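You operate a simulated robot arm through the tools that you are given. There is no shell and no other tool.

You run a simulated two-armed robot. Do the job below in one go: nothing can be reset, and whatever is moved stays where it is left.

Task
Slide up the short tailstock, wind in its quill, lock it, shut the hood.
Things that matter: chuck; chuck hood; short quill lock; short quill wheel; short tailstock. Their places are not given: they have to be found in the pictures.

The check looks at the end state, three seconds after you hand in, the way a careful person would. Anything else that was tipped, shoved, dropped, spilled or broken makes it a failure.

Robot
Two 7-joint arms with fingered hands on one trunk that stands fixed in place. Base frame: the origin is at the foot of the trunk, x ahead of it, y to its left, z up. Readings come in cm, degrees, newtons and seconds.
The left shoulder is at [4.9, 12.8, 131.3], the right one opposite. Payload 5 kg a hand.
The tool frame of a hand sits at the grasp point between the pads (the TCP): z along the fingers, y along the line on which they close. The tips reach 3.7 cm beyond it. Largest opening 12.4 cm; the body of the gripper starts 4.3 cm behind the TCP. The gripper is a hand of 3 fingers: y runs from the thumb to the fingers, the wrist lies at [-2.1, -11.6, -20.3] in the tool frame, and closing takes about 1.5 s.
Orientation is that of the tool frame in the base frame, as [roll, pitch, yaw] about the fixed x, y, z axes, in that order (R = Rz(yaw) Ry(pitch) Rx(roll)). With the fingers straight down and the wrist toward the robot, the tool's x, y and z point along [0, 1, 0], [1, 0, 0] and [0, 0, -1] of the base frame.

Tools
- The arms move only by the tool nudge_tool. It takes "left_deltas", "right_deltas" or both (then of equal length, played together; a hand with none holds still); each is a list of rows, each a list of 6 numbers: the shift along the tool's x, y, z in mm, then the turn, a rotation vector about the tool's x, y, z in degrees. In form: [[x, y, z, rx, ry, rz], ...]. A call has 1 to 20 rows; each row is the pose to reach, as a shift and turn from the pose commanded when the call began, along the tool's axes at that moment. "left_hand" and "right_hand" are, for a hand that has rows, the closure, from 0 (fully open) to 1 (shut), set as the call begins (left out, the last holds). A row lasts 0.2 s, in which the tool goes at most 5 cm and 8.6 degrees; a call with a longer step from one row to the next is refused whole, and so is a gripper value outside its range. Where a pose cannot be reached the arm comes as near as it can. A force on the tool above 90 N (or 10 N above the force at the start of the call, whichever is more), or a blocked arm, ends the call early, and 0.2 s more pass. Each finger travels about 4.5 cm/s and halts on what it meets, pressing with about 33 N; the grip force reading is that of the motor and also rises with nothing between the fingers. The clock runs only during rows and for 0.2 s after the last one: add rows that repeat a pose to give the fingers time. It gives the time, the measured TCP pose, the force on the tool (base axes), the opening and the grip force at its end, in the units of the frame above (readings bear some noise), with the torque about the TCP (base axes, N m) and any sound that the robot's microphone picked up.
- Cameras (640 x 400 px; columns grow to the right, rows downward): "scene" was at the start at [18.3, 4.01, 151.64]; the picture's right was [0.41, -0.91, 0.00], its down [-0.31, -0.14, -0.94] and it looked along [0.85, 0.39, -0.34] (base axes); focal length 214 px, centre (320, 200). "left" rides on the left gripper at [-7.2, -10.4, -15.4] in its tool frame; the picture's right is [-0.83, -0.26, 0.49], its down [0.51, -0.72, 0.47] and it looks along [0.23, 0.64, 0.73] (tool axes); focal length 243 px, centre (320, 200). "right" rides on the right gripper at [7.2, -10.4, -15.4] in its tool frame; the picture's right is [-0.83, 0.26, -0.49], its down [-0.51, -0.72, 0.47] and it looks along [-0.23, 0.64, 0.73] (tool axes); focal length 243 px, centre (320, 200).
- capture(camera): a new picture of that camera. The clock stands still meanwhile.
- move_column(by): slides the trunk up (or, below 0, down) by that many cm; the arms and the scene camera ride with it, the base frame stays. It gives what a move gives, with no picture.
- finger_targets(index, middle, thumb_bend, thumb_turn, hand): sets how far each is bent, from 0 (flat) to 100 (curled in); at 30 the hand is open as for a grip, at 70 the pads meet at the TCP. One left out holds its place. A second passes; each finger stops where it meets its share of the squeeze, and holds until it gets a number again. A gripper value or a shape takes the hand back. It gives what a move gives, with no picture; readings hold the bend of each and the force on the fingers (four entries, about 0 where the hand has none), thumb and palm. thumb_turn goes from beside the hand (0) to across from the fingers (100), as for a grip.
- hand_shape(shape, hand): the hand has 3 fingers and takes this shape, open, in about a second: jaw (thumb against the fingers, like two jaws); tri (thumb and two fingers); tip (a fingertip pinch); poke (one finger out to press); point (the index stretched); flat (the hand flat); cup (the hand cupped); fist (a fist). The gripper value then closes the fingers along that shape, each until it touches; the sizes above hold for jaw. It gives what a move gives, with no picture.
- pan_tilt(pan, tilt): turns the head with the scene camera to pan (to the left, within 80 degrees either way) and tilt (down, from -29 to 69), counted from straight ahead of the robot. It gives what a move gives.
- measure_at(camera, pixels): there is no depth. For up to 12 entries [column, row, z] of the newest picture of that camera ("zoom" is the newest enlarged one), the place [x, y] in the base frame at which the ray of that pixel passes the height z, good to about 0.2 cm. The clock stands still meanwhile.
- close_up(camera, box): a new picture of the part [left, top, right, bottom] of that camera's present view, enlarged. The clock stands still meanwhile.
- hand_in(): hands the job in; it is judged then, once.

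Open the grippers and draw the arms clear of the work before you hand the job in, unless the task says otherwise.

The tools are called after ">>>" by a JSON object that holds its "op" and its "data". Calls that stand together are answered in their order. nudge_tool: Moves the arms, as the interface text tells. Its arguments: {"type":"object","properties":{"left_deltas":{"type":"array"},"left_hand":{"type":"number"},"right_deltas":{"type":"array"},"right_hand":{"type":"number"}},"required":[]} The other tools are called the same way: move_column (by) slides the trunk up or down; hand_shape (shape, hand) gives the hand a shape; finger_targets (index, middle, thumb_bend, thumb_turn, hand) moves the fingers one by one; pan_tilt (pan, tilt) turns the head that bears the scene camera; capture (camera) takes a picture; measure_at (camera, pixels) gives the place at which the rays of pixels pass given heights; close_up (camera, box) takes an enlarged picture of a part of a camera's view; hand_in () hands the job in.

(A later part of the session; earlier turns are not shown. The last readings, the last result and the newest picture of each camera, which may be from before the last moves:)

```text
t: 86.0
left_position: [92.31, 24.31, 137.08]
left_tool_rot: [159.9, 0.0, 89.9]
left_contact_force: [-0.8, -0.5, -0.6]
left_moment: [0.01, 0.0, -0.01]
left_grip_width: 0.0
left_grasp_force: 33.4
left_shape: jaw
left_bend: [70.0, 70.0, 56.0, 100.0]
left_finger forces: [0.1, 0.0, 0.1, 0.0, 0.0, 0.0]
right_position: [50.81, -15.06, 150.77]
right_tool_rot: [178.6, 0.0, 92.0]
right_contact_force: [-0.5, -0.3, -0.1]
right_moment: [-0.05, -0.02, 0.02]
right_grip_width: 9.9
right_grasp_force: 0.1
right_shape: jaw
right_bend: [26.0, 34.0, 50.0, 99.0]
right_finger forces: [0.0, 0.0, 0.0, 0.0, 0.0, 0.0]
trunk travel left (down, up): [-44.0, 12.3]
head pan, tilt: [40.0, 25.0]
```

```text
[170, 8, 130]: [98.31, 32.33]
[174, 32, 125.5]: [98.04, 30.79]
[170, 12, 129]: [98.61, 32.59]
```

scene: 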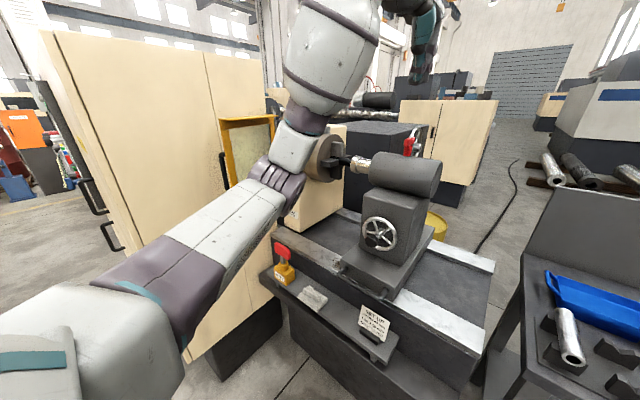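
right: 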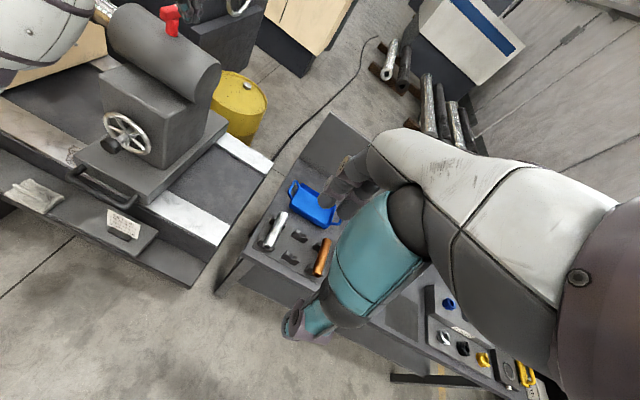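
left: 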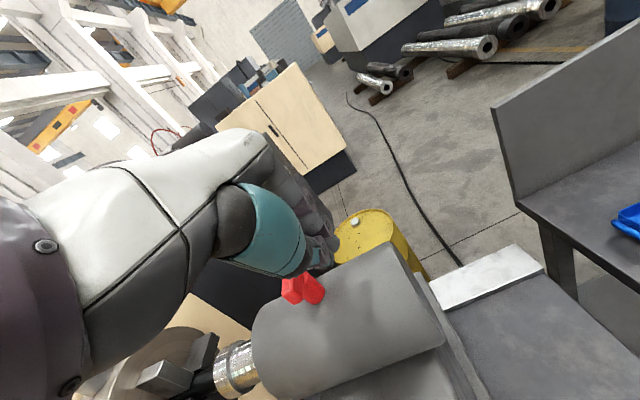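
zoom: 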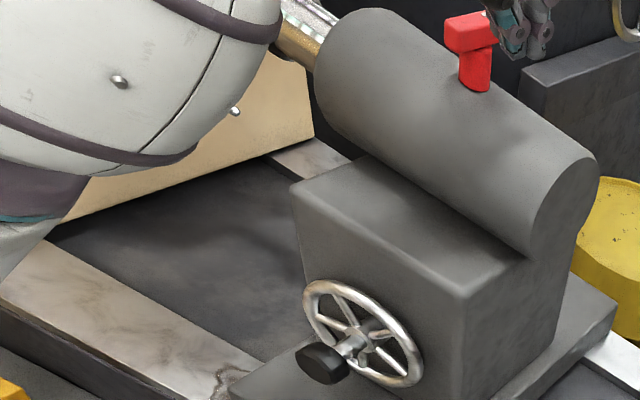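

I re-measure the lever bar ends in the current scene picture with correct pixels.

>>> {"op": "close_up", "data": {"camera": "scene", "box": [360, 110, 440, 170]}}

>>> {"op": "measure_at", "data": {"camera": "scene", "pixels": [[385, 144, 129], [393, 139, 129], [387, 156, 125.5], [427, 136, 133]]}}

>>> {"op": "close_up", "data": {"camera": "right", "box": [130, 0, 210, 50]}}

```text
6.67 times, centred on (400, 140) of scene
```

zoom: 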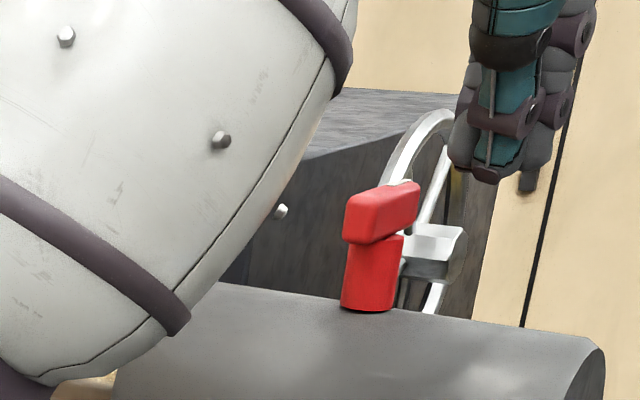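

```text
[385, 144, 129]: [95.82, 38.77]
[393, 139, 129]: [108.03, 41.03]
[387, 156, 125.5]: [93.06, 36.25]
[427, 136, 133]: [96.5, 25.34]
```

```text
8.00 times, centred on (170, 25) of right
```

zoom: 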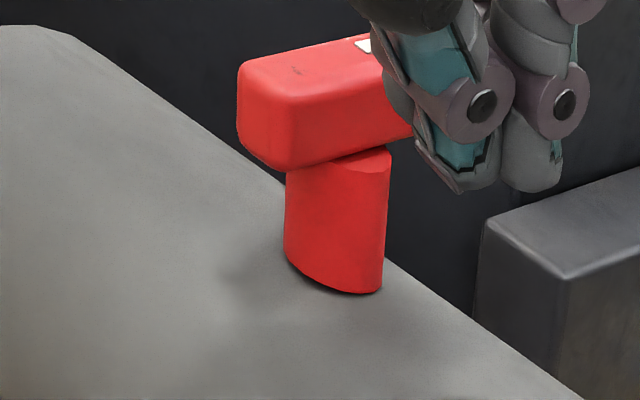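

The scene camera seems to sway with the arm, so I trust the hand cameras: I measure the post base and bar near end there.

>>> {"op": "measure_at", "data": {"camera": "right", "pixels": [[171.9, 33, 125.5], [163.5, 14, 129], [163.5, 14, 130], [171, 19, 128], [190, 47, 130], [190, 47, 132]]}}

>>> {"op": "measure_at", "data": {"camera": "left", "pixels": [[314, 299, 125.5], [290, 295, 129], [290, 295, 130], [291, 285, 130.5], [430, 250, 125.5], [330, 330, 125.5]]}}

```text
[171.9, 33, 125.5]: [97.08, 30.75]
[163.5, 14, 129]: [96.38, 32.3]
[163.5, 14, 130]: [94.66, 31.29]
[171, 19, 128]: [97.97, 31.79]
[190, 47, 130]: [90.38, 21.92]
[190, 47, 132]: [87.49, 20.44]
```

```text
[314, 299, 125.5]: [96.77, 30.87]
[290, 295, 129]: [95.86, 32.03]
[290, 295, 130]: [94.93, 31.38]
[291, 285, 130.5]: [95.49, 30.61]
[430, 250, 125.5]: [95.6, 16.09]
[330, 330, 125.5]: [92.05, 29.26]
```

Lever pivot is (97,31,125.5), near end at x≈94.3, bar z≈128.7–131.3; my fingertips' bottom is at z≈132.3. I lower the tips beside the bar's −y side.

>>> {"op": "nudge_tool", "data": {"left_deltas": [[0, 2, 12, 0, 0, 0], [0, 3, 24, 0, 0, 0], [0, 4, 34, 0, 0, 0], [0, 4, 34, 0, 0, 0]]}}

>>> {"op": "close_up", "data": {"camera": "right", "box": [130, 0, 210, 50]}}

>>> {"op": "close_up", "data": {"camera": "left", "box": [240, 200, 380, 320]}}

>>> {"op": "close_up", "data": {"camera": "scene", "box": [360, 110, 440, 170]}}

```text
t: 87.0
left_position: [93.74, 24.43, 133.79]
left_tool_rot: [160.0, 0.0, 90.0]
left_contact_force: [-0.4, -0.1, -0.8]
left_moment: [0.02, -0.04, 0.03]
left_grip_width: 0.0
left_grasp_force: 32.8
left_shape: jaw
left_bend: [70.0, 70.0, 56.0, 100.0]
left_finger forces: [0.0, 0.0, 0.0, 0.1, 0.1, 0.0]
right_position: [50.82, -15.01, 150.7]
right_tool_rot: [178.6, -0.1, 91.9]
right_contact_force: [0.3, -0.3, 0.3]
right_moment: [0.01, 0.02, 0.01]
right_grip_width: 9.91
right_grasp_force: 0.0
right_shape: jaw
right_bend: [26.0, 34.0, 50.0, 99.0]
right_finger forces: [0.0, 0.0, 0.0, 0.0, 0.1, 0.1]
trunk travel left (down, up): [-44.0, 12.3]
head pan, tilt: [40.0, 25.0]
```

```text
8.00 times, centred on (170, 25) of right
```

zoom: 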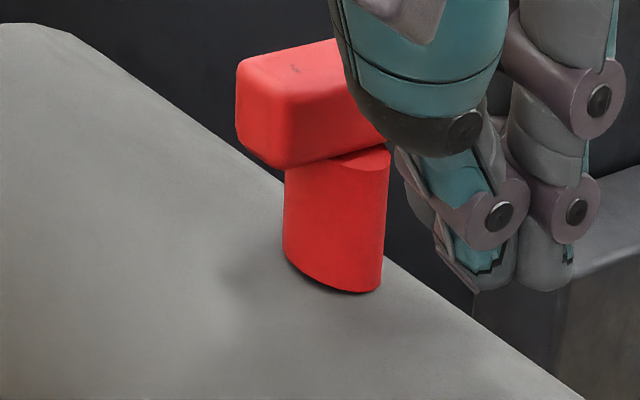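

```text
3.33 times, centred on (310, 260) of left
```

zoom: 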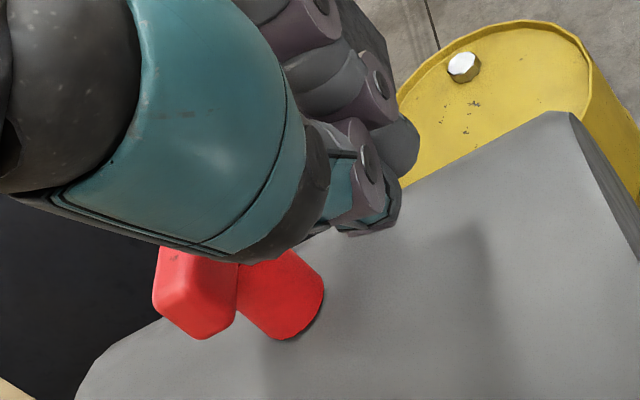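

```text
6.67 times, centred on (400, 140) of scene
```

zoom: 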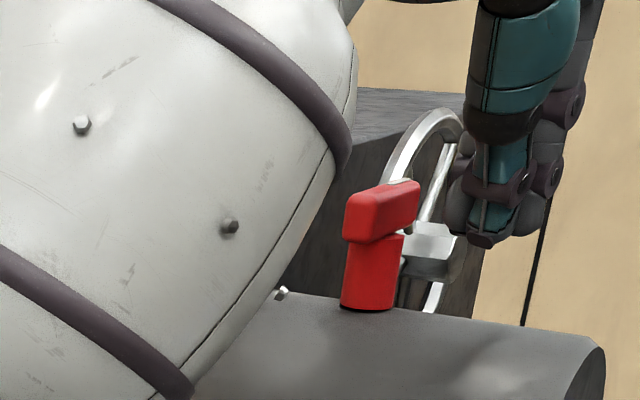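

The tips are now level with the bar, about 1–1.5 cm to its −y side. I push +y by 2 cm in small steps and check.

>>> {"op": "nudge_tool", "data": {"left_deltas": [[5, 0, 0, 0, 0, 0], [10, 0, 0, 0, 0, 0], [15, 0, 0, 0, 0, 0], [20, 0, 0, 0, 0, 0]]}}

>>> {"op": "close_up", "data": {"camera": "right", "box": [130, 0, 210, 50]}}

>>> {"op": "close_up", "data": {"camera": "left", "box": [240, 200, 380, 320]}}

>>> {"op": "close_up", "data": {"camera": "scene", "box": [360, 110, 440, 170]}}

```text
t: 88.0
left_position: [93.63, 26.63, 133.97]
left_tool_rot: [160.0, 0.0, 89.9]
left_contact_force: [-0.7, -0.8, -0.1]
left_moment: [-0.02, 0.02, -0.01]
left_grip_width: 0.0
left_grasp_force: 33.4
left_shape: jaw
left_bend: [70.0, 70.0, 56.0, 100.0]
left_finger forces: [0.0, 0.1, 0.1, 0.0, 0.1, 0.0]
right_position: [50.89, -14.94, 150.72]
right_tool_rot: [178.7, 0.0, 91.9]
right_contact_force: [-0.1, 0.7, 0.3]
right_moment: [0.03, 0.0, 0.05]
right_grip_width: 9.95
right_grasp_force: 0.0
right_shape: jaw
right_bend: [26.0, 34.0, 50.0, 99.0]
right_finger forces: [0.1, 0.0, 0.1, 0.1, 0.1, 0.0]
trunk travel left (down, up): [-44.0, 12.3]
head pan, tilt: [40.0, 25.0]
```

```text
8.00 times, centred on (170, 25) of right
```

zoom: 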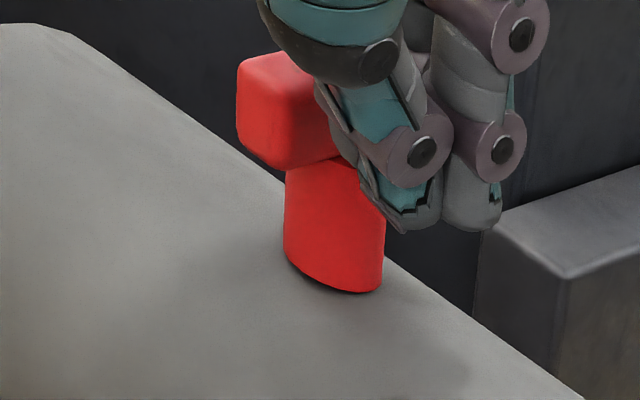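

```text
3.33 times, centred on (310, 260) of left
```

zoom: 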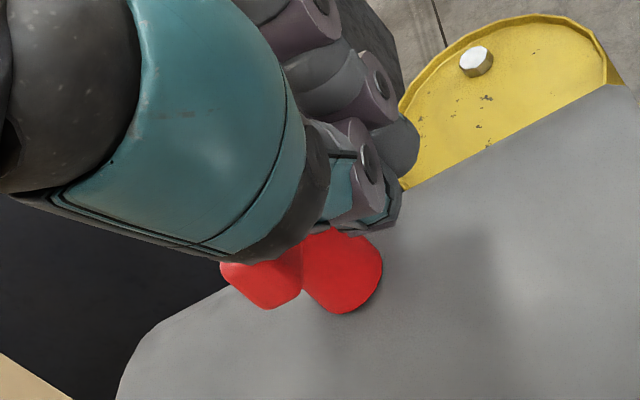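

```text
6.67 times, centred on (400, 140) of scene
```

zoom: 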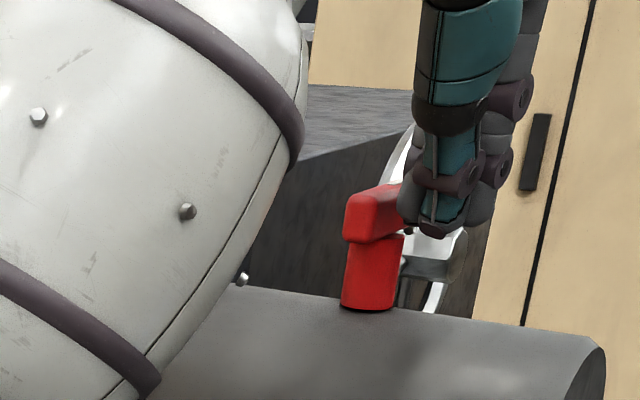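

No contact yet and the fingers are close to the pivot's x. I shift them 1.2 cm toward −x so they hit the near end, then push +y a further 2.4 cm.

>>> {"op": "nudge_tool", "data": {"left_deltas": [[0, -11, -4, 0, 0, 0], [4, -11, -4, 0, 0, 0], [8, -11, -4, 0, 0, 0], [12, -11, -4, 0, 0, 0], [16, -11, -4, 0, 0, 0], [20, -11, -4, 0, 0, 0], [24, -11, -4, 0, 0, 0]]}}

>>> {"op": "close_up", "data": {"camera": "right", "box": [130, 0, 210, 50]}}

>>> {"op": "close_up", "data": {"camera": "scene", "box": [360, 110, 440, 170]}}

```text
t: 89.6
left_position: [92.56, 28.89, 134.08]
left_tool_rot: [160.0, 0.1, 89.9]
left_contact_force: [-1.1, -3.0, 0.3]
left_moment: [-0.04, -0.03, -0.06]
left_grip_width: 0.0
left_grasp_force: 32.6
left_shape: jaw
left_bend: [70.0, 70.0, 56.0, 100.0]
left_finger forces: [0.1, 0.0, 0.0, 0.0, 0.0, 0.0]
right_position: [50.77, -15.02, 150.79]
right_tool_rot: [178.6, -0.1, 91.9]
right_contact_force: [0.7, 0.2, -0.2]
right_moment: [0.01, -0.02, -0.02]
right_grip_width: 9.94
right_grasp_force: 0.1
right_shape: jaw
right_bend: [26.0, 34.0, 50.0, 99.0]
right_finger forces: [0.0, 0.0, 0.1, 0.0, 0.0, 0.1]
trunk travel left (down, up): [-44.0, 12.3]
head pan, tilt: [40.0, 25.0]
```

```text
8.00 times, centred on (170, 25) of right
```

zoom: 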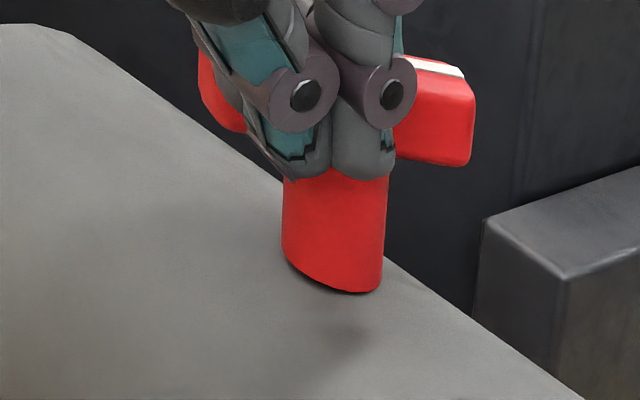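

```text
6.67 times, centred on (400, 140) of scene
```

zoom: 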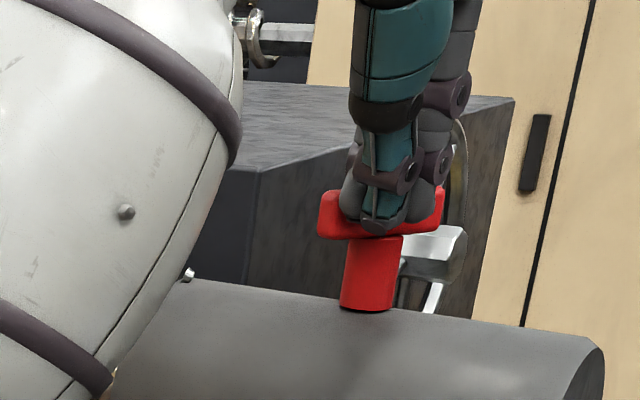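

The lever is turning clockwise (white pointer now to the right, −y) with about 3 N. I continue around the arc: +y with some +x.

>>> {"op": "nudge_tool", "data": {"left_deltas": [[4, 1, 0.5, 0, 0, 0], [8, 3, 1, 0, 0, 0], [12, 5, 2, 0, 0, 0], [14, 8, 3, 0, 0, 0], [16, 11, 4, 0, 0, 0]]}}

>>> {"op": "close_up", "data": {"camera": "right", "box": [130, 0, 210, 50]}}

>>> {"op": "close_up", "data": {"camera": "scene", "box": [360, 110, 440, 170]}}

```text
t: 90.8
left_position: [93.75, 30.7, 134.2]
left_tool_rot: [160.0, 0.0, 90.2]
left_contact_force: [-2.9, -0.2, 1.4]
left_moment: [-0.03, 0.06, 0.05]
left_grip_width: 0.0
left_grasp_force: 33.3
left_shape: jaw
left_bend: [70.0, 70.0, 56.0, 100.0]
left_finger forces: [0.1, 0.0, 0.1, 0.0, 0.0, 0.0]
right_position: [50.74, -14.87, 150.63]
right_tool_rot: [178.6, 0.0, 91.9]
right_contact_force: [0.3, -0.7, -0.1]
right_moment: [0.01, 0.02, -0.02]
right_grip_width: 9.89
right_grasp_force: 0.1
right_shape: jaw
right_bend: [26.0, 34.0, 50.0, 99.0]
right_finger forces: [0.1, 0.0, 0.0, 0.1, 0.0, 0.0]
trunk travel left (down, up): [-44.0, 12.3]
head pan, tilt: [40.0, 25.0]
```

```text
8.00 times, centred on (170, 25) of right
```

zoom: 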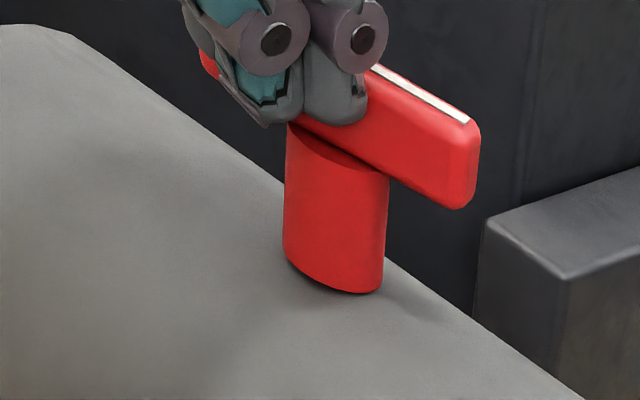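

```text
6.67 times, centred on (400, 140) of scene
```

zoom: 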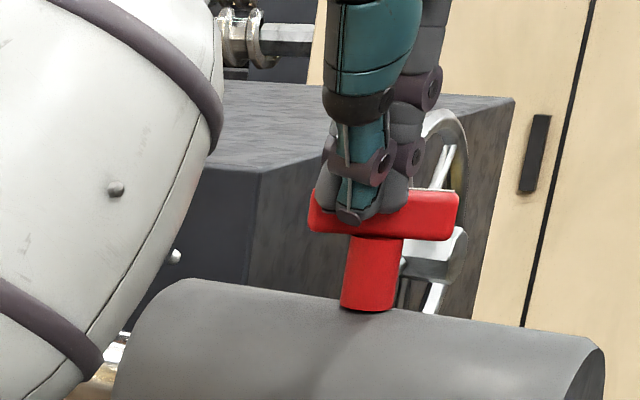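

The lever is at about 80°. I keep pushing on its end (+y a bit, then +x) until a stop is felt.

>>> {"op": "nudge_tool", "data": {"left_deltas": [[4, 2, 1, 0, 0, 0], [7, 5, 2, 0, 0, 0], [8, 9, 3, 0, 0, 0], [8, 13, 4.5, 0, 0, 0]]}}

>>> {"op": "close_up", "data": {"camera": "right", "box": [130, 0, 210, 50]}}

>>> {"op": "close_up", "data": {"camera": "scene", "box": [360, 110, 440, 170]}}

```text
t: 91.8
left_position: [94.37, 31.35, 134.47]
left_tool_rot: [159.8, -0.2, 90.1]
left_contact_force: [-28.6, -5.3, -1.9]
left_moment: [-0.12, 0.8, -0.17]
left_grip_width: 0.0
left_grasp_force: 33.4
left_shape: jaw
left_bend: [70.0, 70.0, 56.0, 100.0]
left_finger forces: [0.0, 0.0, 0.1, 0.0, 0.1, 0.0]
right_position: [50.2, -15.07, 150.95]
right_tool_rot: [178.4, -0.1, 91.8]
right_contact_force: [0.0, -0.7, -0.3]
right_moment: [0.02, -0.02, 0.02]
right_grip_width: 9.92
right_grasp_force: 0.0
right_shape: jaw
right_bend: [26.0, 34.0, 50.0, 99.0]
right_finger forces: [0.0, 0.1, 0.1, 0.0, 0.1, 0.1]
trunk travel left (down, up): [-44.0, 12.3]
head pan, tilt: [40.0, 25.0]
```

```text
8.00 times, centred on (170, 25) of right
```

zoom: 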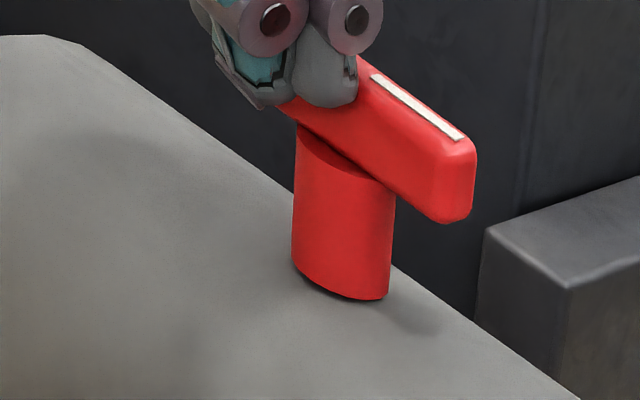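

```text
6.67 times, centred on (400, 140) of scene
```

zoom: 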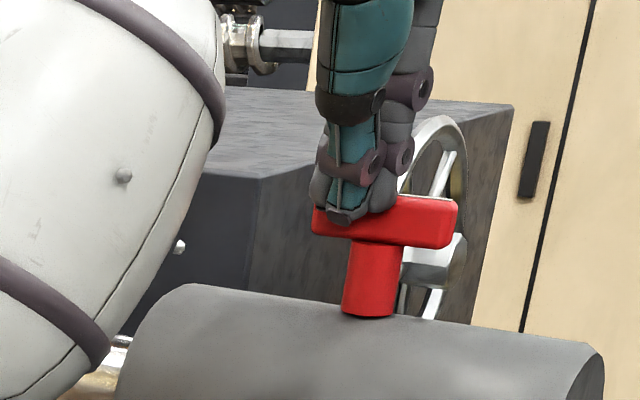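

Force rose to −28.6 N at about 90° of lever turn. Since both fingers lie flat across the bar, I check whether it is a real stop by easing off and twisting the hand 12° further clockwise.

>>> {"op": "nudge_tool", "data": {"left_deltas": [[3, -5, -2, 0, 0, 0], [5, -5, -2, 0, -2, 5.6], [5, -3, -1, 0, -4.1, 11.3], [5, 0, 0, 0, -4.1, 11.3]]}}

>>> {"op": "close_up", "data": {"camera": "right", "box": [130, 0, 210, 50]}}

>>> {"op": "close_up", "data": {"camera": "scene", "box": [360, 110, 440, 170]}}

```text
t: 92.8
left_position: [94.45, 31.94, 134.46]
left_tool_rot: [159.8, -0.1, 78.1]
left_contact_force: [-28.1, 1.0, 6.5]
left_moment: [0.07, 0.64, 0.08]
left_grip_width: 0.01
left_grasp_force: 32.8
left_shape: jaw
left_bend: [70.0, 70.0, 56.0, 100.0]
left_finger forces: [0.0, 0.1, 0.0, 0.0, 0.0, 0.0]
right_position: [50.12, -15.17, 150.98]
right_tool_rot: [178.4, 0.1, 92.0]
right_contact_force: [-0.1, 0.3, 0.5]
right_moment: [0.0, -0.01, -0.05]
right_grip_width: 9.91
right_grasp_force: 0.0
right_shape: jaw
right_bend: [26.0, 34.0, 50.0, 99.0]
right_finger forces: [0.0, 0.0, 0.1, 0.0, 0.1, 0.0]
trunk travel left (down, up): [-44.0, 12.3]
head pan, tilt: [40.0, 25.0]
```

```text
8.00 times, centred on (170, 25) of right
```

zoom: 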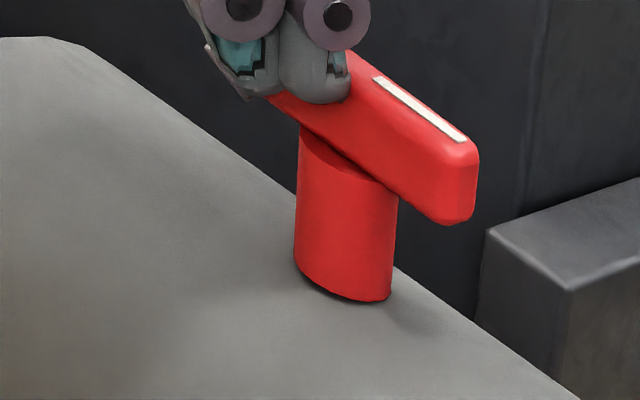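

```text
6.67 times, centred on (400, 140) of scene
```

zoom: 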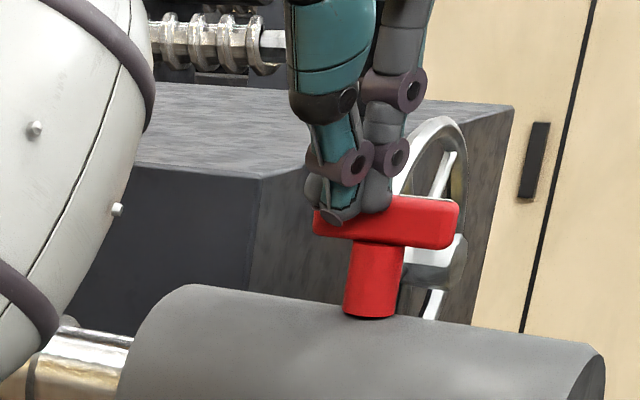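

The lever does not move further with 28 N at its end: it is at its stop, turned 90° (pointer at −y). I back off, lift and withdraw the hand, then inspect quill, work and lever.

>>> {"op": "nudge_tool", "data": {"left_deltas": [[-3, -14, -5, 0, 0, 0], [-3, 0, -40, 0, 0, 0], [-3, 15, -85, 0, 0, 0], [-5, 0, -120, 0, 0, 0], [0, -40, -150, 0, 0, 0], [10, -80, -170, 0, 0, 0], [30, -120, -190, 0, 0, 0], [60, -160, -200, 0, 0, 0], [100, -190, -210, 0, 0, 0], [140, -220, -220, 0, 0, 0], [140, -220, -220, 0, 0, 0]]}}

>>> {"op": "capture", "data": {"camera": "scene"}}

>>> {"op": "capture", "data": {"camera": "left"}}

>>> {"op": "close_up", "data": {"camera": "scene", "box": [320, 120, 440, 200]}}

```text
refused: row 5 steps farther than a row can; nothing moved
```

```text
taken
```

scene: 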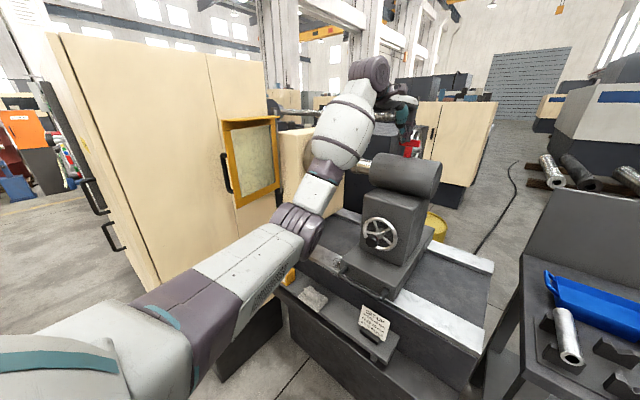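

```text
taken
```

left: 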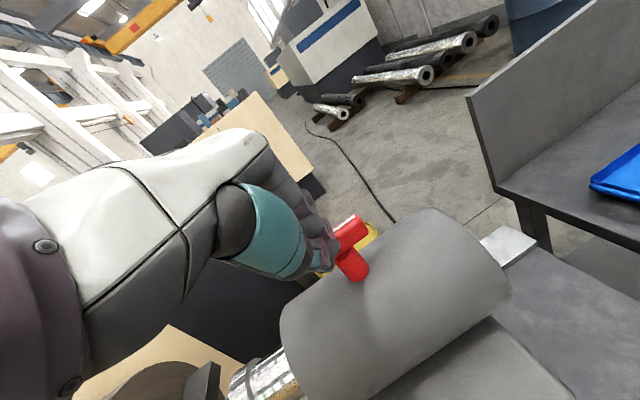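

```text
5.00 times, centred on (380, 160) of scene
```

zoom: 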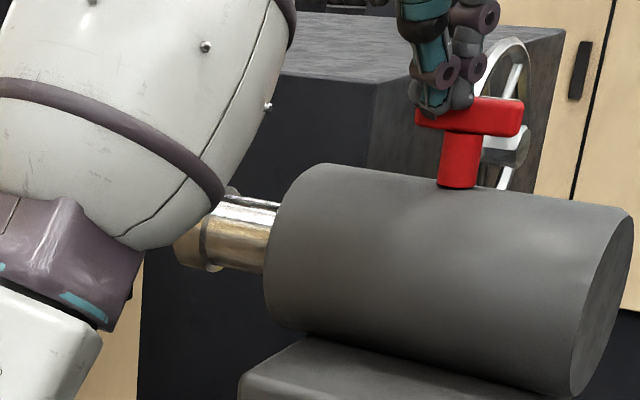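

That call was refused for one over-long step; I repeat the retreat with shorter steps: back, up 8–11 cm, then toward (64,43,145).

>>> {"op": "nudge_tool", "data": {"left_deltas": [[-3, -14, -5, 0, 0, 0], [-4, -5, -44, 0, 0, 0], [-5, 4, -84, 0, 0, 0], [-3, -23, -115, 0, 0, 0], [-1, -58, -138, 0, 0, 0], [0, -97, -152, 0, 0, 0], [11, -138, -167, 0, 0, 0], [23, -178, -182, 0, 0, 0], [34, -219, -197, 0, 0, 0], [45, -260, -211, 0, 0, 0], [45, -260, -211, 0, 0, 0]]}}

>>> {"op": "capture", "data": {"camera": "scene"}}

>>> {"op": "capture", "data": {"camera": "left"}}

>>> {"op": "close_up", "data": {"camera": "scene", "box": [320, 120, 440, 200]}}

```text
t: 95.2
left_position: [65.22, 42.8, 145.01]
left_tool_rot: [160.1, -0.1, 78.0]
left_contact_force: [0.2, -0.1, -0.3]
left_moment: [0.06, 0.04, 0.0]
left_grip_width: 0.0
left_grasp_force: 33.1
left_shape: jaw
left_bend: [70.0, 70.0, 56.0, 100.0]
left_finger forces: [0.0, 0.0, 0.0, 0.1, 0.0, 0.0]
right_position: [50.86, -15.07, 150.73]
right_tool_rot: [178.7, -0.3, 91.9]
right_contact_force: [1.2, -0.6, -0.1]
right_moment: [0.04, 0.01, 0.06]
right_grip_width: 9.93
right_grasp_force: 0.0
right_shape: jaw
right_bend: [26.0, 34.0, 50.0, 99.0]
right_finger forces: [0.0, 0.1, 0.0, 0.0, 0.0, 0.0]
trunk travel left (down, up): [-44.0, 12.3]
head pan, tilt: [40.0, 25.0]
```

```text
taken
```

scene: 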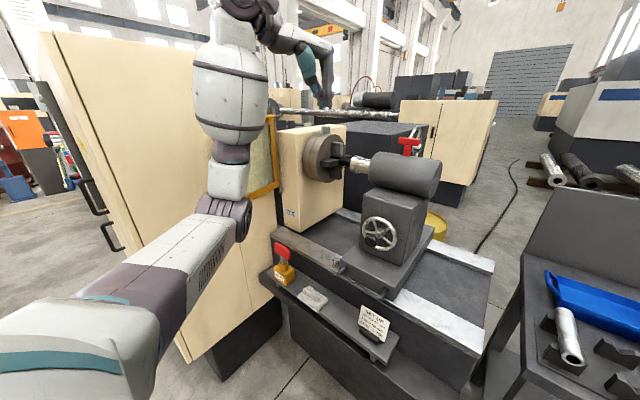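

```text
taken
```

left: 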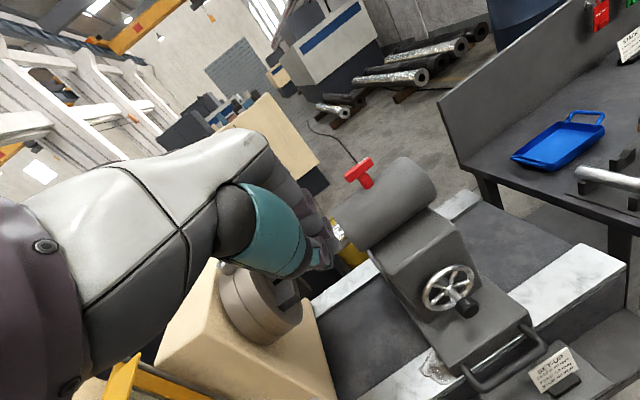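

```text
5.00 times, centred on (380, 160) of scene
```

zoom: 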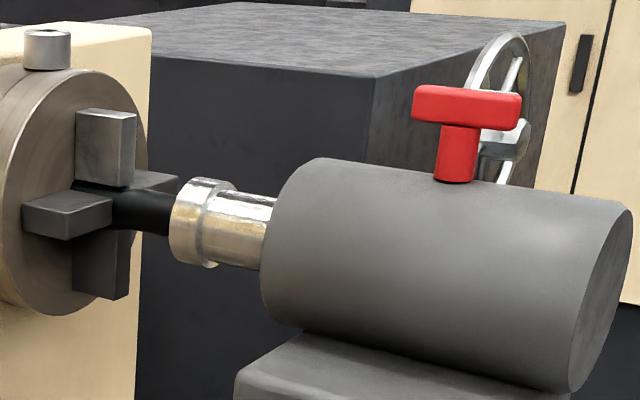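

The lever stands crosswise (locked), quill against the work, card/KEY/rag untouched. Now the hood: I bring the left hand back to a tool-down pose at (48,50,150) and turn the head toward the hood for measurement.

>>> {"op": "nudge_tool", "data": {"left_deltas": [[7, -31, -22, 4, 0.4, -2.4], [14, -61, -44, 8, 0.8, -4.8], [21, -92, -65, 12, 1.3, -7.1], [28, -122, -87, 16, 1.7, -9.5], [35, -153, -109, 19.9, 2.1, -11.9], [35, -153, -109, 19.9, 2.1, -11.9]]}}

>>> {"op": "pan_tilt", "data": {"pan": 52, "tilt": 22}}

>>> {"op": "capture", "data": {"camera": "scene"}}

>>> {"op": "capture", "data": {"camera": "left"}}

>>> {"op": "capture", "data": {"camera": "right"}}

```text
t: 96.6
left_position: [47.32, 50.05, 150.21]
left_tool_rot: [179.8, 0.0, 90.1]
left_contact_force: [-0.3, 0.2, 0.2]
left_moment: [0.01, -0.06, 0.04]
left_grip_width: 0.0
left_grasp_force: 33.4
left_shape: jaw
left_bend: [70.0, 70.0, 56.0, 100.0]
left_finger forces: [0.0, 0.0, 0.0, 0.1, 0.1, 0.0]
right_position: [50.47, -15.21, 150.92]
right_tool_rot: [178.6, -0.1, 91.9]
right_contact_force: [-0.7, -0.5, 0.3]
right_moment: [0.02, -0.04, 0.01]
right_grip_width: 9.92
right_grasp_force: 0.0
right_shape: jaw
right_bend: [26.0, 34.0, 50.0, 99.0]
right_finger forces: [0.0, 0.0, 0.0, 0.0, 0.0, 0.0]
trunk travel left (down, up): [-44.0, 12.3]
head pan, tilt: [40.0, 25.0]
```

```text
t: 97.3
left_position: [47.82, 50.09, 150.21]
left_tool_rot: [179.9, 0.0, 90.0]
left_contact_force: [-0.2, 0.1, 0.5]
left_moment: [0.03, 0.0, -0.01]
left_grip_width: 0.02
left_grasp_force: 32.7
left_shape: jaw
left_bend: [70.0, 70.0, 56.0, 100.0]
left_finger forces: [0.0, 0.0, 0.0, 0.1, 0.0, 0.0]
right_position: [50.78, -14.96, 150.87]
right_tool_rot: [178.6, -0.1, 91.9]
right_contact_force: [-0.1, 0.2, -0.2]
right_moment: [-0.01, -0.03, 0.02]
right_grip_width: 9.96
right_grasp_force: 0.0
right_shape: jaw
right_bend: [26.0, 34.0, 50.0, 99.0]
right_finger forces: [0.1, 0.1, 0.0, 0.1, 0.0, 0.0]
trunk travel left (down, up): [-44.0, 12.3]
head pan, tilt: [52.0, 22.0]
```

```text
taken
```

scene: 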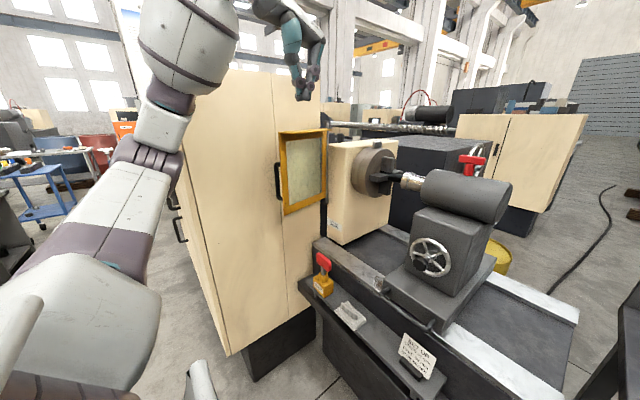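

```text
taken
```

left: 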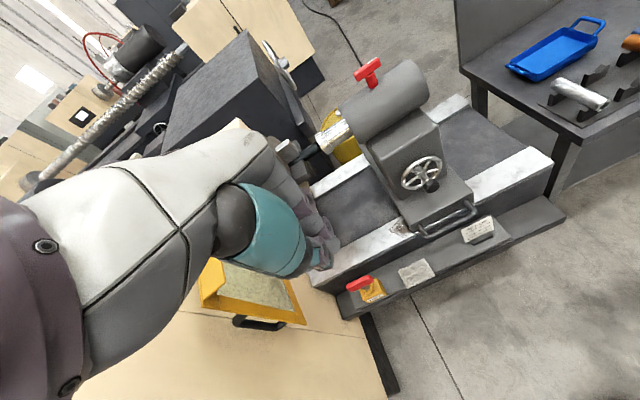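

```text
taken
```

right: 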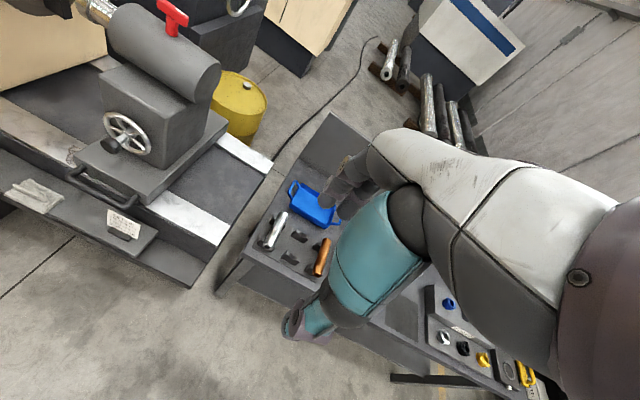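

Scene and left views both show the hood well. I zoom both to pick matching points.

>>> {"op": "close_up", "data": {"camera": "scene", "box": [260, 120, 370, 220]}}

>>> {"op": "close_up", "data": {"camera": "left", "box": [170, 220, 350, 350]}}

```text
4.00 times, centred on (315, 170) of scene
```

zoom: 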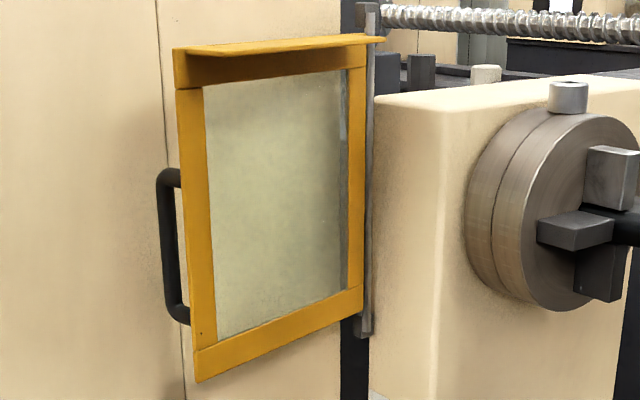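

```text
3.08 times, centred on (260, 285) of left
```

zoom: 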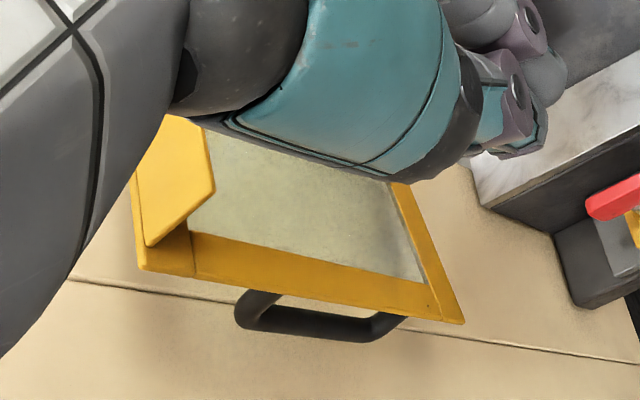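

I measure near-edge top corner, bottom corner, handle ends and hinge bottom in both pictures at two heights each.

>>> {"op": "measure_at", "data": {"camera": "scene", "pixels": [[278.5, 132.5, 138], [278.5, 132.5, 134], [284, 215, 106], [284, 215, 100], [275.8, 181.3, 120], [275.8, 181.3, 116], [276.3, 166.3, 126], [278, 196.3, 114], [325.8, 192.5, 106], [325.8, 192.5, 110], [325.8, 201, 104], [401, 185, 119]]}}

>>> {"op": "measure_at", "data": {"camera": "left", "pixels": [[201.6, 307, 138], [201.6, 307, 134], [306.4, 324.9, 106], [306.4, 324.9, 100], [256.8, 325.6, 120], [256.8, 325.6, 116], [235.6, 324, 126], [277.9, 328.8, 114], [285, 282, 106], [205, 297, 138], [230, 275, 138]]}}

```text
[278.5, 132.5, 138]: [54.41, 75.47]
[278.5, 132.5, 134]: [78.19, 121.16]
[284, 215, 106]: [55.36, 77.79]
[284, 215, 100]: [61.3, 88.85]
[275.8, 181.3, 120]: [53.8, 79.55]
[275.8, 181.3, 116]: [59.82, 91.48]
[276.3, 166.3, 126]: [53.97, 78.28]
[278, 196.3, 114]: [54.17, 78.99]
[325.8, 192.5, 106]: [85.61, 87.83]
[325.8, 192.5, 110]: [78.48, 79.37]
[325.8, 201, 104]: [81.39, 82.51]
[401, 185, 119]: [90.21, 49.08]
```

```text
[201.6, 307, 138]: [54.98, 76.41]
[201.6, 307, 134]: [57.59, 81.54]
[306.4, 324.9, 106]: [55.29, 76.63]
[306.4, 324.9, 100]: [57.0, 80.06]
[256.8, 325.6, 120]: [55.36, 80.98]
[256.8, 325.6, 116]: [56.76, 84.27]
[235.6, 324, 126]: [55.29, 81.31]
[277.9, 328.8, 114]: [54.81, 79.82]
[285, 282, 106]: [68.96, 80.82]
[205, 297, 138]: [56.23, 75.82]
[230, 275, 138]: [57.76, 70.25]
```

Plate's near edge is at (55.2,76.6), handle bar at (54.8,80.3), z 114–126, hinge near (85,87). I check how far the cabinet face lies behind the handle, using its door seam in both views.

>>> {"op": "measure_at", "data": {"camera": "scene", "pixels": [[281.5, 222, 100], [281.5, 222, 90], [285, 260, 80], [285, 260, 70]]}}

>>> {"op": "measure_at", "data": {"camera": "left", "pixels": [[178.8, 311, 130], [178.8, 311, 110], [363.9, 337, 90], [363.9, 337, 70], [270, 324, 110], [380, 392, 40], [365, 318, 40]]}}

>>> {"op": "close_up", "data": {"camera": "left", "box": [200, 220, 420, 400]}}

```text
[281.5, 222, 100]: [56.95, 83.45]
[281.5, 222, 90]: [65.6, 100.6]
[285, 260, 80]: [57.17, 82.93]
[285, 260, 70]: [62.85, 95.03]
```

```text
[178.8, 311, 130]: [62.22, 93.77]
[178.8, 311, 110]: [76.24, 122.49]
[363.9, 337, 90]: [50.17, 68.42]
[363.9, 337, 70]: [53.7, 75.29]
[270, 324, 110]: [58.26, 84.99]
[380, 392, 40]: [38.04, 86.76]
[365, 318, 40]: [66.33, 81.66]
```

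```text
2.22 times, centred on (310, 310) of left
```

zoom: 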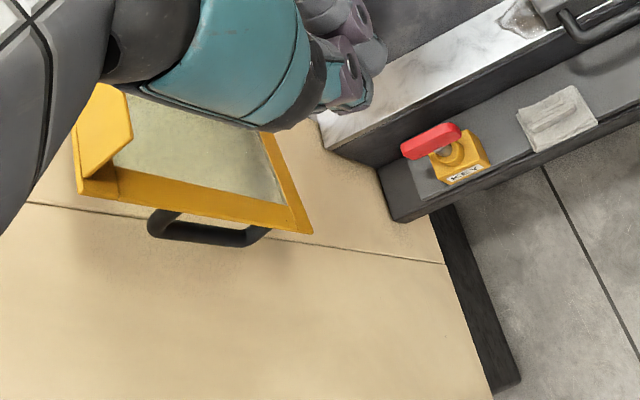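

I use the plinth's floor line (z=0) in the left and scene views to find the cabinet face's y.

>>> {"op": "measure_at", "data": {"camera": "left", "pixels": [[400, 391, 0], [372, 305, 0], [386, 396, 20], [386, 396, 30], [361, 312, 20], [361, 312, 30]]}}

>>> {"op": "measure_at", "data": {"camera": "scene", "pixels": [[315, 337, 0], [253, 380, 0], [228, 355, 20], [228, 355, 30], [314, 310, 20], [314, 310, 30]]}}

```text
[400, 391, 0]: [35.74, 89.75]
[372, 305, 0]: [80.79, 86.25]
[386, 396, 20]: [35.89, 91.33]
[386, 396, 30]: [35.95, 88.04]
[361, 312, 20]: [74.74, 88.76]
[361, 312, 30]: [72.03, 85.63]
```

```text
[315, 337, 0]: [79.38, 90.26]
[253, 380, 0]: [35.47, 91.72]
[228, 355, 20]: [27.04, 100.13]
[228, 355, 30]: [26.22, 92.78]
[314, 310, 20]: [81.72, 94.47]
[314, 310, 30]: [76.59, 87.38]
```

Cabinet face is at y≈88–90, handle bar at y≈80, so there is ~7 cm behind it. Plan: point the left hand level (+x) with fingers on the +y side, reach behind the handle and pull −y. I first rotate the hand at a free spot (45,66,125).

>>> {"op": "nudge_tool", "data": {"left_deltas": [[10.7, -1.9, 16.7, -4.6, -4.6, -4.6], [21.3, -3.7, 33.3, -9.2, -9.2, -9.2], [32, -5.6, 50, -13.9, -13.9, -13.9], [42.7, -7.5, 66.7, -18.5, -18.5, -18.5], [53.3, -9.3, 83.3, -23.1, -23.1, -23.1], [64, -11.2, 100, -27.7, -27.7, -27.7], [74.7, -13.1, 116.7, -32.3, -32.3, -32.3], [85.3, -14.9, 133.3, -37, -37, -37], [96, -16.8, 150, -41.6, -41.6, -41.6], [106.7, -18.7, 166.7, -46.2, -46.2, -46.2], [117.3, -20.5, 183.3, -50.8, -50.8, -50.8], [128, -22.4, 200, -55.4, -55.4, -55.4], [138.7, -24.3, 216.7, -60.1, -60.1, -60.1], [149.3, -26.1, 233.3, -64.7, -64.7, -64.7], [160, -28, 250, -69.3, -69.3, -69.3], [160, -28, 250, -69.3, -69.3, -69.3]], "left_hand": 0.35}}

>>> {"op": "capture", "data": {"camera": "scene"}}

>>> {"op": "capture", "data": {"camera": "left"}}

```text
t: 100.8
left_position: [45.26, 66.3, 124.86]
left_tool_rot: [50.2, 89.9, 50.2]
left_contact_force: [0.1, 0.0, -0.4]
left_moment: [0.05, 0.0, -0.02]
left_grip_width: 8.04
left_grasp_force: 0.0
left_shape: jaw
left_bend: [28.0, 39.0, 62.0, 100.0]
left_finger forces: [0.0, 0.0, 0.0, 0.1, 0.1, 0.1]
right_position: [50.78, -14.93, 150.74]
right_tool_rot: [178.6, 0.0, 91.8]
right_contact_force: [1.2, 0.3, -0.5]
right_moment: [0.0, 0.01, 0.01]
right_grip_width: 9.92
right_grasp_force: 0.0
right_shape: jaw
right_bend: [26.0, 34.0, 50.0, 99.0]
right_finger forces: [0.0, 0.1, 0.0, 0.0, 0.1, 0.1]
trunk travel left (down, up): [-44.0, 12.3]
head pan, tilt: [52.0, 22.0]
```

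```text
taken
```

scene: 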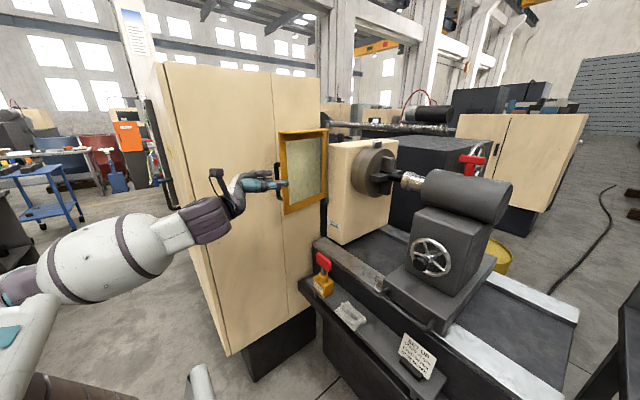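

```text
taken
```

left: 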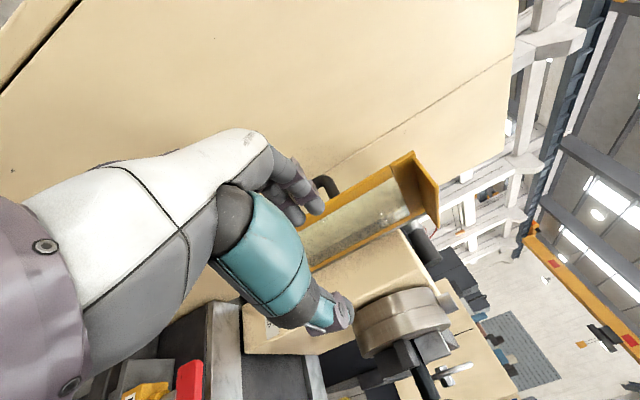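

Exactly reached. The left camera sees the handle (325,185) and hood edge from here; I zoom to refine positions.

>>> {"op": "close_up", "data": {"camera": "left", "box": [260, 130, 460, 280]}}

>>> {"op": "close_up", "data": {"camera": "scene", "box": [200, 110, 350, 230]}}

```text
2.67 times, centred on (360, 205) of left
```

zoom: 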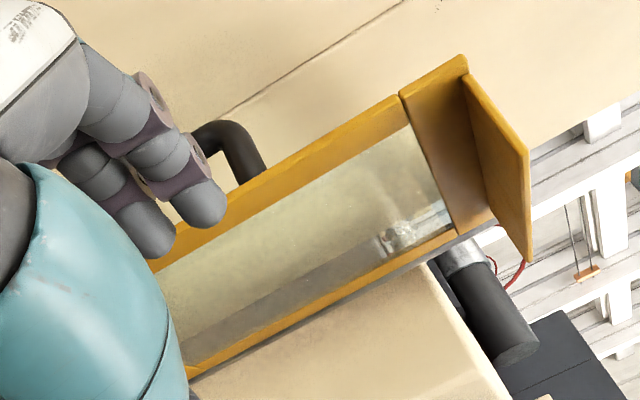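

```text
3.33 times, centred on (275, 170) of scene
```

zoom: 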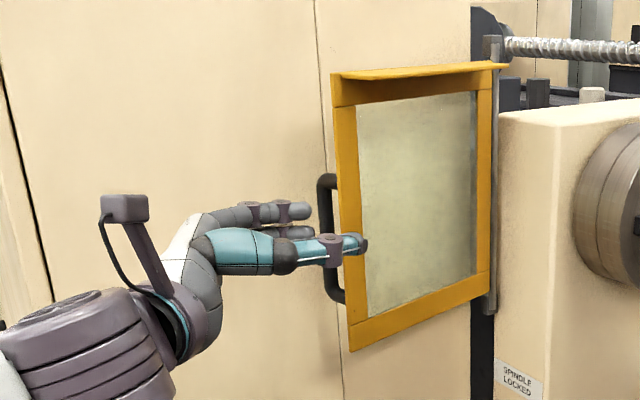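

>>> {"op": "measure_at", "data": {"camera": "left", "pixels": [[325.5, 180.7, 126], [325.5, 180.7, 125], [413.6, 151.8, 138], [413.6, 151.8, 139], [387, 170, 134], [390, 169, 135]]}}

>>> {"op": "measure_at", "data": {"camera": "scene", "pixels": [[276.5, 164.5, 126], [275.5, 182, 120], [279, 199, 113], [275, 132, 138]]}}

```text
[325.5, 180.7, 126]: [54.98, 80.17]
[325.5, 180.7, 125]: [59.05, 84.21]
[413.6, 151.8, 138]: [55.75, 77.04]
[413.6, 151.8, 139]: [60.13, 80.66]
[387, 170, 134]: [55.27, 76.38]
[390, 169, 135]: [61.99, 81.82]
```

```text
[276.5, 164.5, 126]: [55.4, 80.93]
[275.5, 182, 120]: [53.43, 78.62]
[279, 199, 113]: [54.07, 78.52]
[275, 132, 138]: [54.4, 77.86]
```

Handle bar is at (55,80.2), z 113–126. I move to (45,78,120) so the fingers line up behind the bar and thumb in front of the plate, then look before advancing.

>>> {"op": "nudge_tool", "data": {"left_deltas": [[16, 30, 0, 0, 0, 0], [32, 60, 0, 0, 0, 0], [48, 90, 0, 0, 0, 0], [48, 117, 0, 0, 0, 0], [48, 117, 0, 0, 0, 0]]}}

>>> {"op": "close_up", "data": {"camera": "left", "box": [220, 100, 460, 300]}}

>>> {"op": "close_up", "data": {"camera": "scene", "box": [200, 110, 350, 230]}}

```text
t: 102.0
left_position: [45.19, 77.46, 120.53]
left_tool_rot: [95.5, 89.9, 95.3]
left_contact_force: [-3.9, -31.2, -6.4]
left_moment: [-1.02, -0.07, 0.89]
left_grip_width: 7.34
left_grasp_force: 0.1
left_shape: jaw
left_bend: [28.0, 48.0, 62.0, 100.0]
left_finger forces: [0.0, 31.7, 0.0, 0.0, 0.0, 0.0]
right_position: [50.74, -15.53, 150.7]
right_tool_rot: [178.5, -0.2, 91.9]
right_contact_force: [0.4, -0.6, 0.3]
right_moment: [-0.02, 0.02, 0.01]
right_grip_width: 9.93
right_grasp_force: 0.0
right_shape: jaw
right_bend: [26.0, 34.0, 50.0, 99.0]
right_finger forces: [0.0, 0.0, 0.0, 0.0, 0.0, 0.0]
trunk travel left (down, up): [-44.0, 12.3]
head pan, tilt: [52.0, 22.0]
```

```text
2.00 times, centred on (340, 200) of left
```

zoom: 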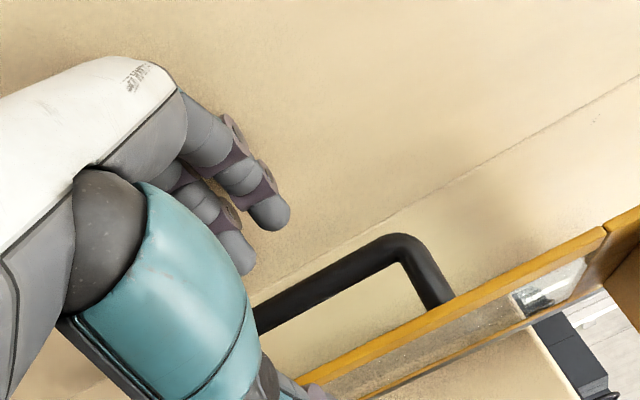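

```text
3.33 times, centred on (275, 170) of scene
```

zoom: 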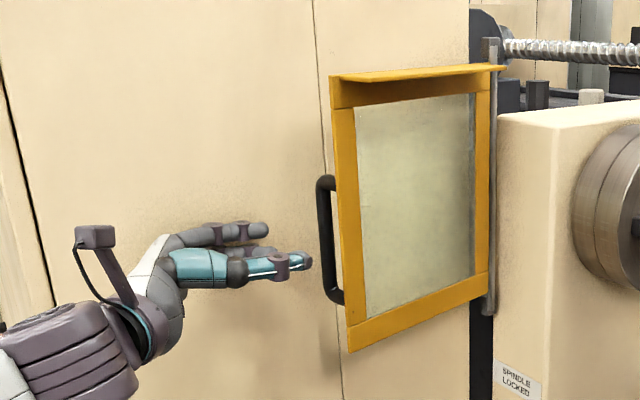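

The middle finger touched the cabinet (31 N). I back off, yaw the hand 20° so the fingertips rather than knuckles go behind the bar, and stage at (45,74.8,120).

>>> {"op": "nudge_tool", "data": {"left_deltas": [[0, -20, 0, 0, 0, 0], [0, -40, 0, 0, 0, 0], [0, -40, 0, -7, 0, 0], [0, -40, 0, -14, 0, 0], [0, -36, 0, -20, 0, 0], [0, -32, 0, -20, 0, 0], [0, -32, 0, -20, 0, 0]]}}

>>> {"op": "close_up", "data": {"camera": "left", "box": [220, 100, 460, 300]}}

>>> {"op": "close_up", "data": {"camera": "scene", "box": [200, 110, 350, 230]}}

```text
t: 103.5
left_position: [45.18, 74.5, 119.98]
left_tool_rot: [-7.7, 89.8, 12.4]
left_contact_force: [0.1, 0.1, 0.1]
left_moment: [-0.02, 0.0, 0.02]
left_grip_width: 8.05
left_grasp_force: 0.0
left_shape: jaw
left_bend: [28.0, 39.0, 62.0, 100.0]
left_finger forces: [0.0, 0.1, 0.1, 0.1, 0.1, 0.0]
right_position: [50.83, -15.03, 150.85]
right_tool_rot: [178.6, -0.1, 91.9]
right_contact_force: [0.4, -0.2, -0.1]
right_moment: [0.01, 0.0, -0.01]
right_grip_width: 9.94
right_grasp_force: 0.1
right_shape: jaw
right_bend: [26.0, 34.0, 50.0, 99.0]
right_finger forces: [0.0, 0.1, 0.0, 0.1, 0.1, 0.0]
trunk travel left (down, up): [-44.0, 12.3]
head pan, tilt: [52.0, 22.0]
```

```text
2.00 times, centred on (340, 200) of left
```

zoom: 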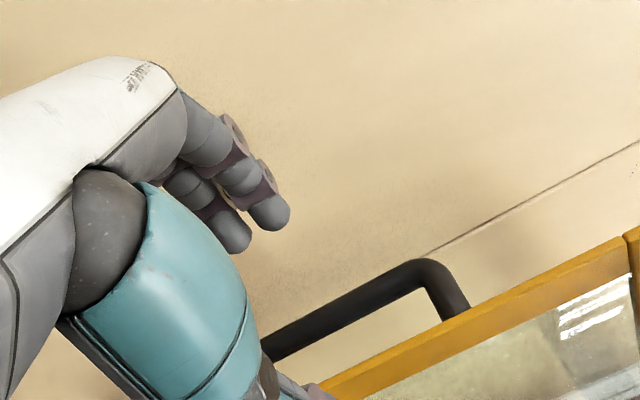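

```text
3.33 times, centred on (275, 170) of scene
```

zoom: 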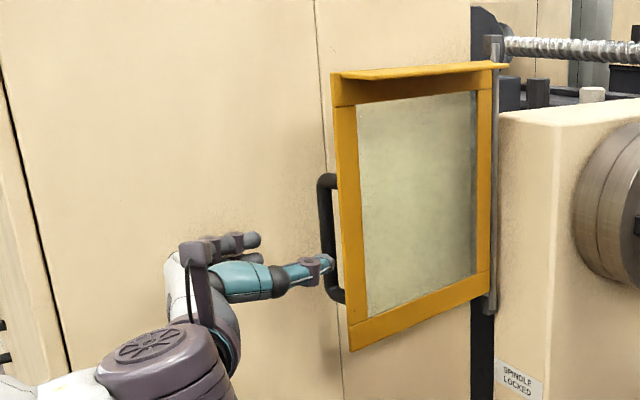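

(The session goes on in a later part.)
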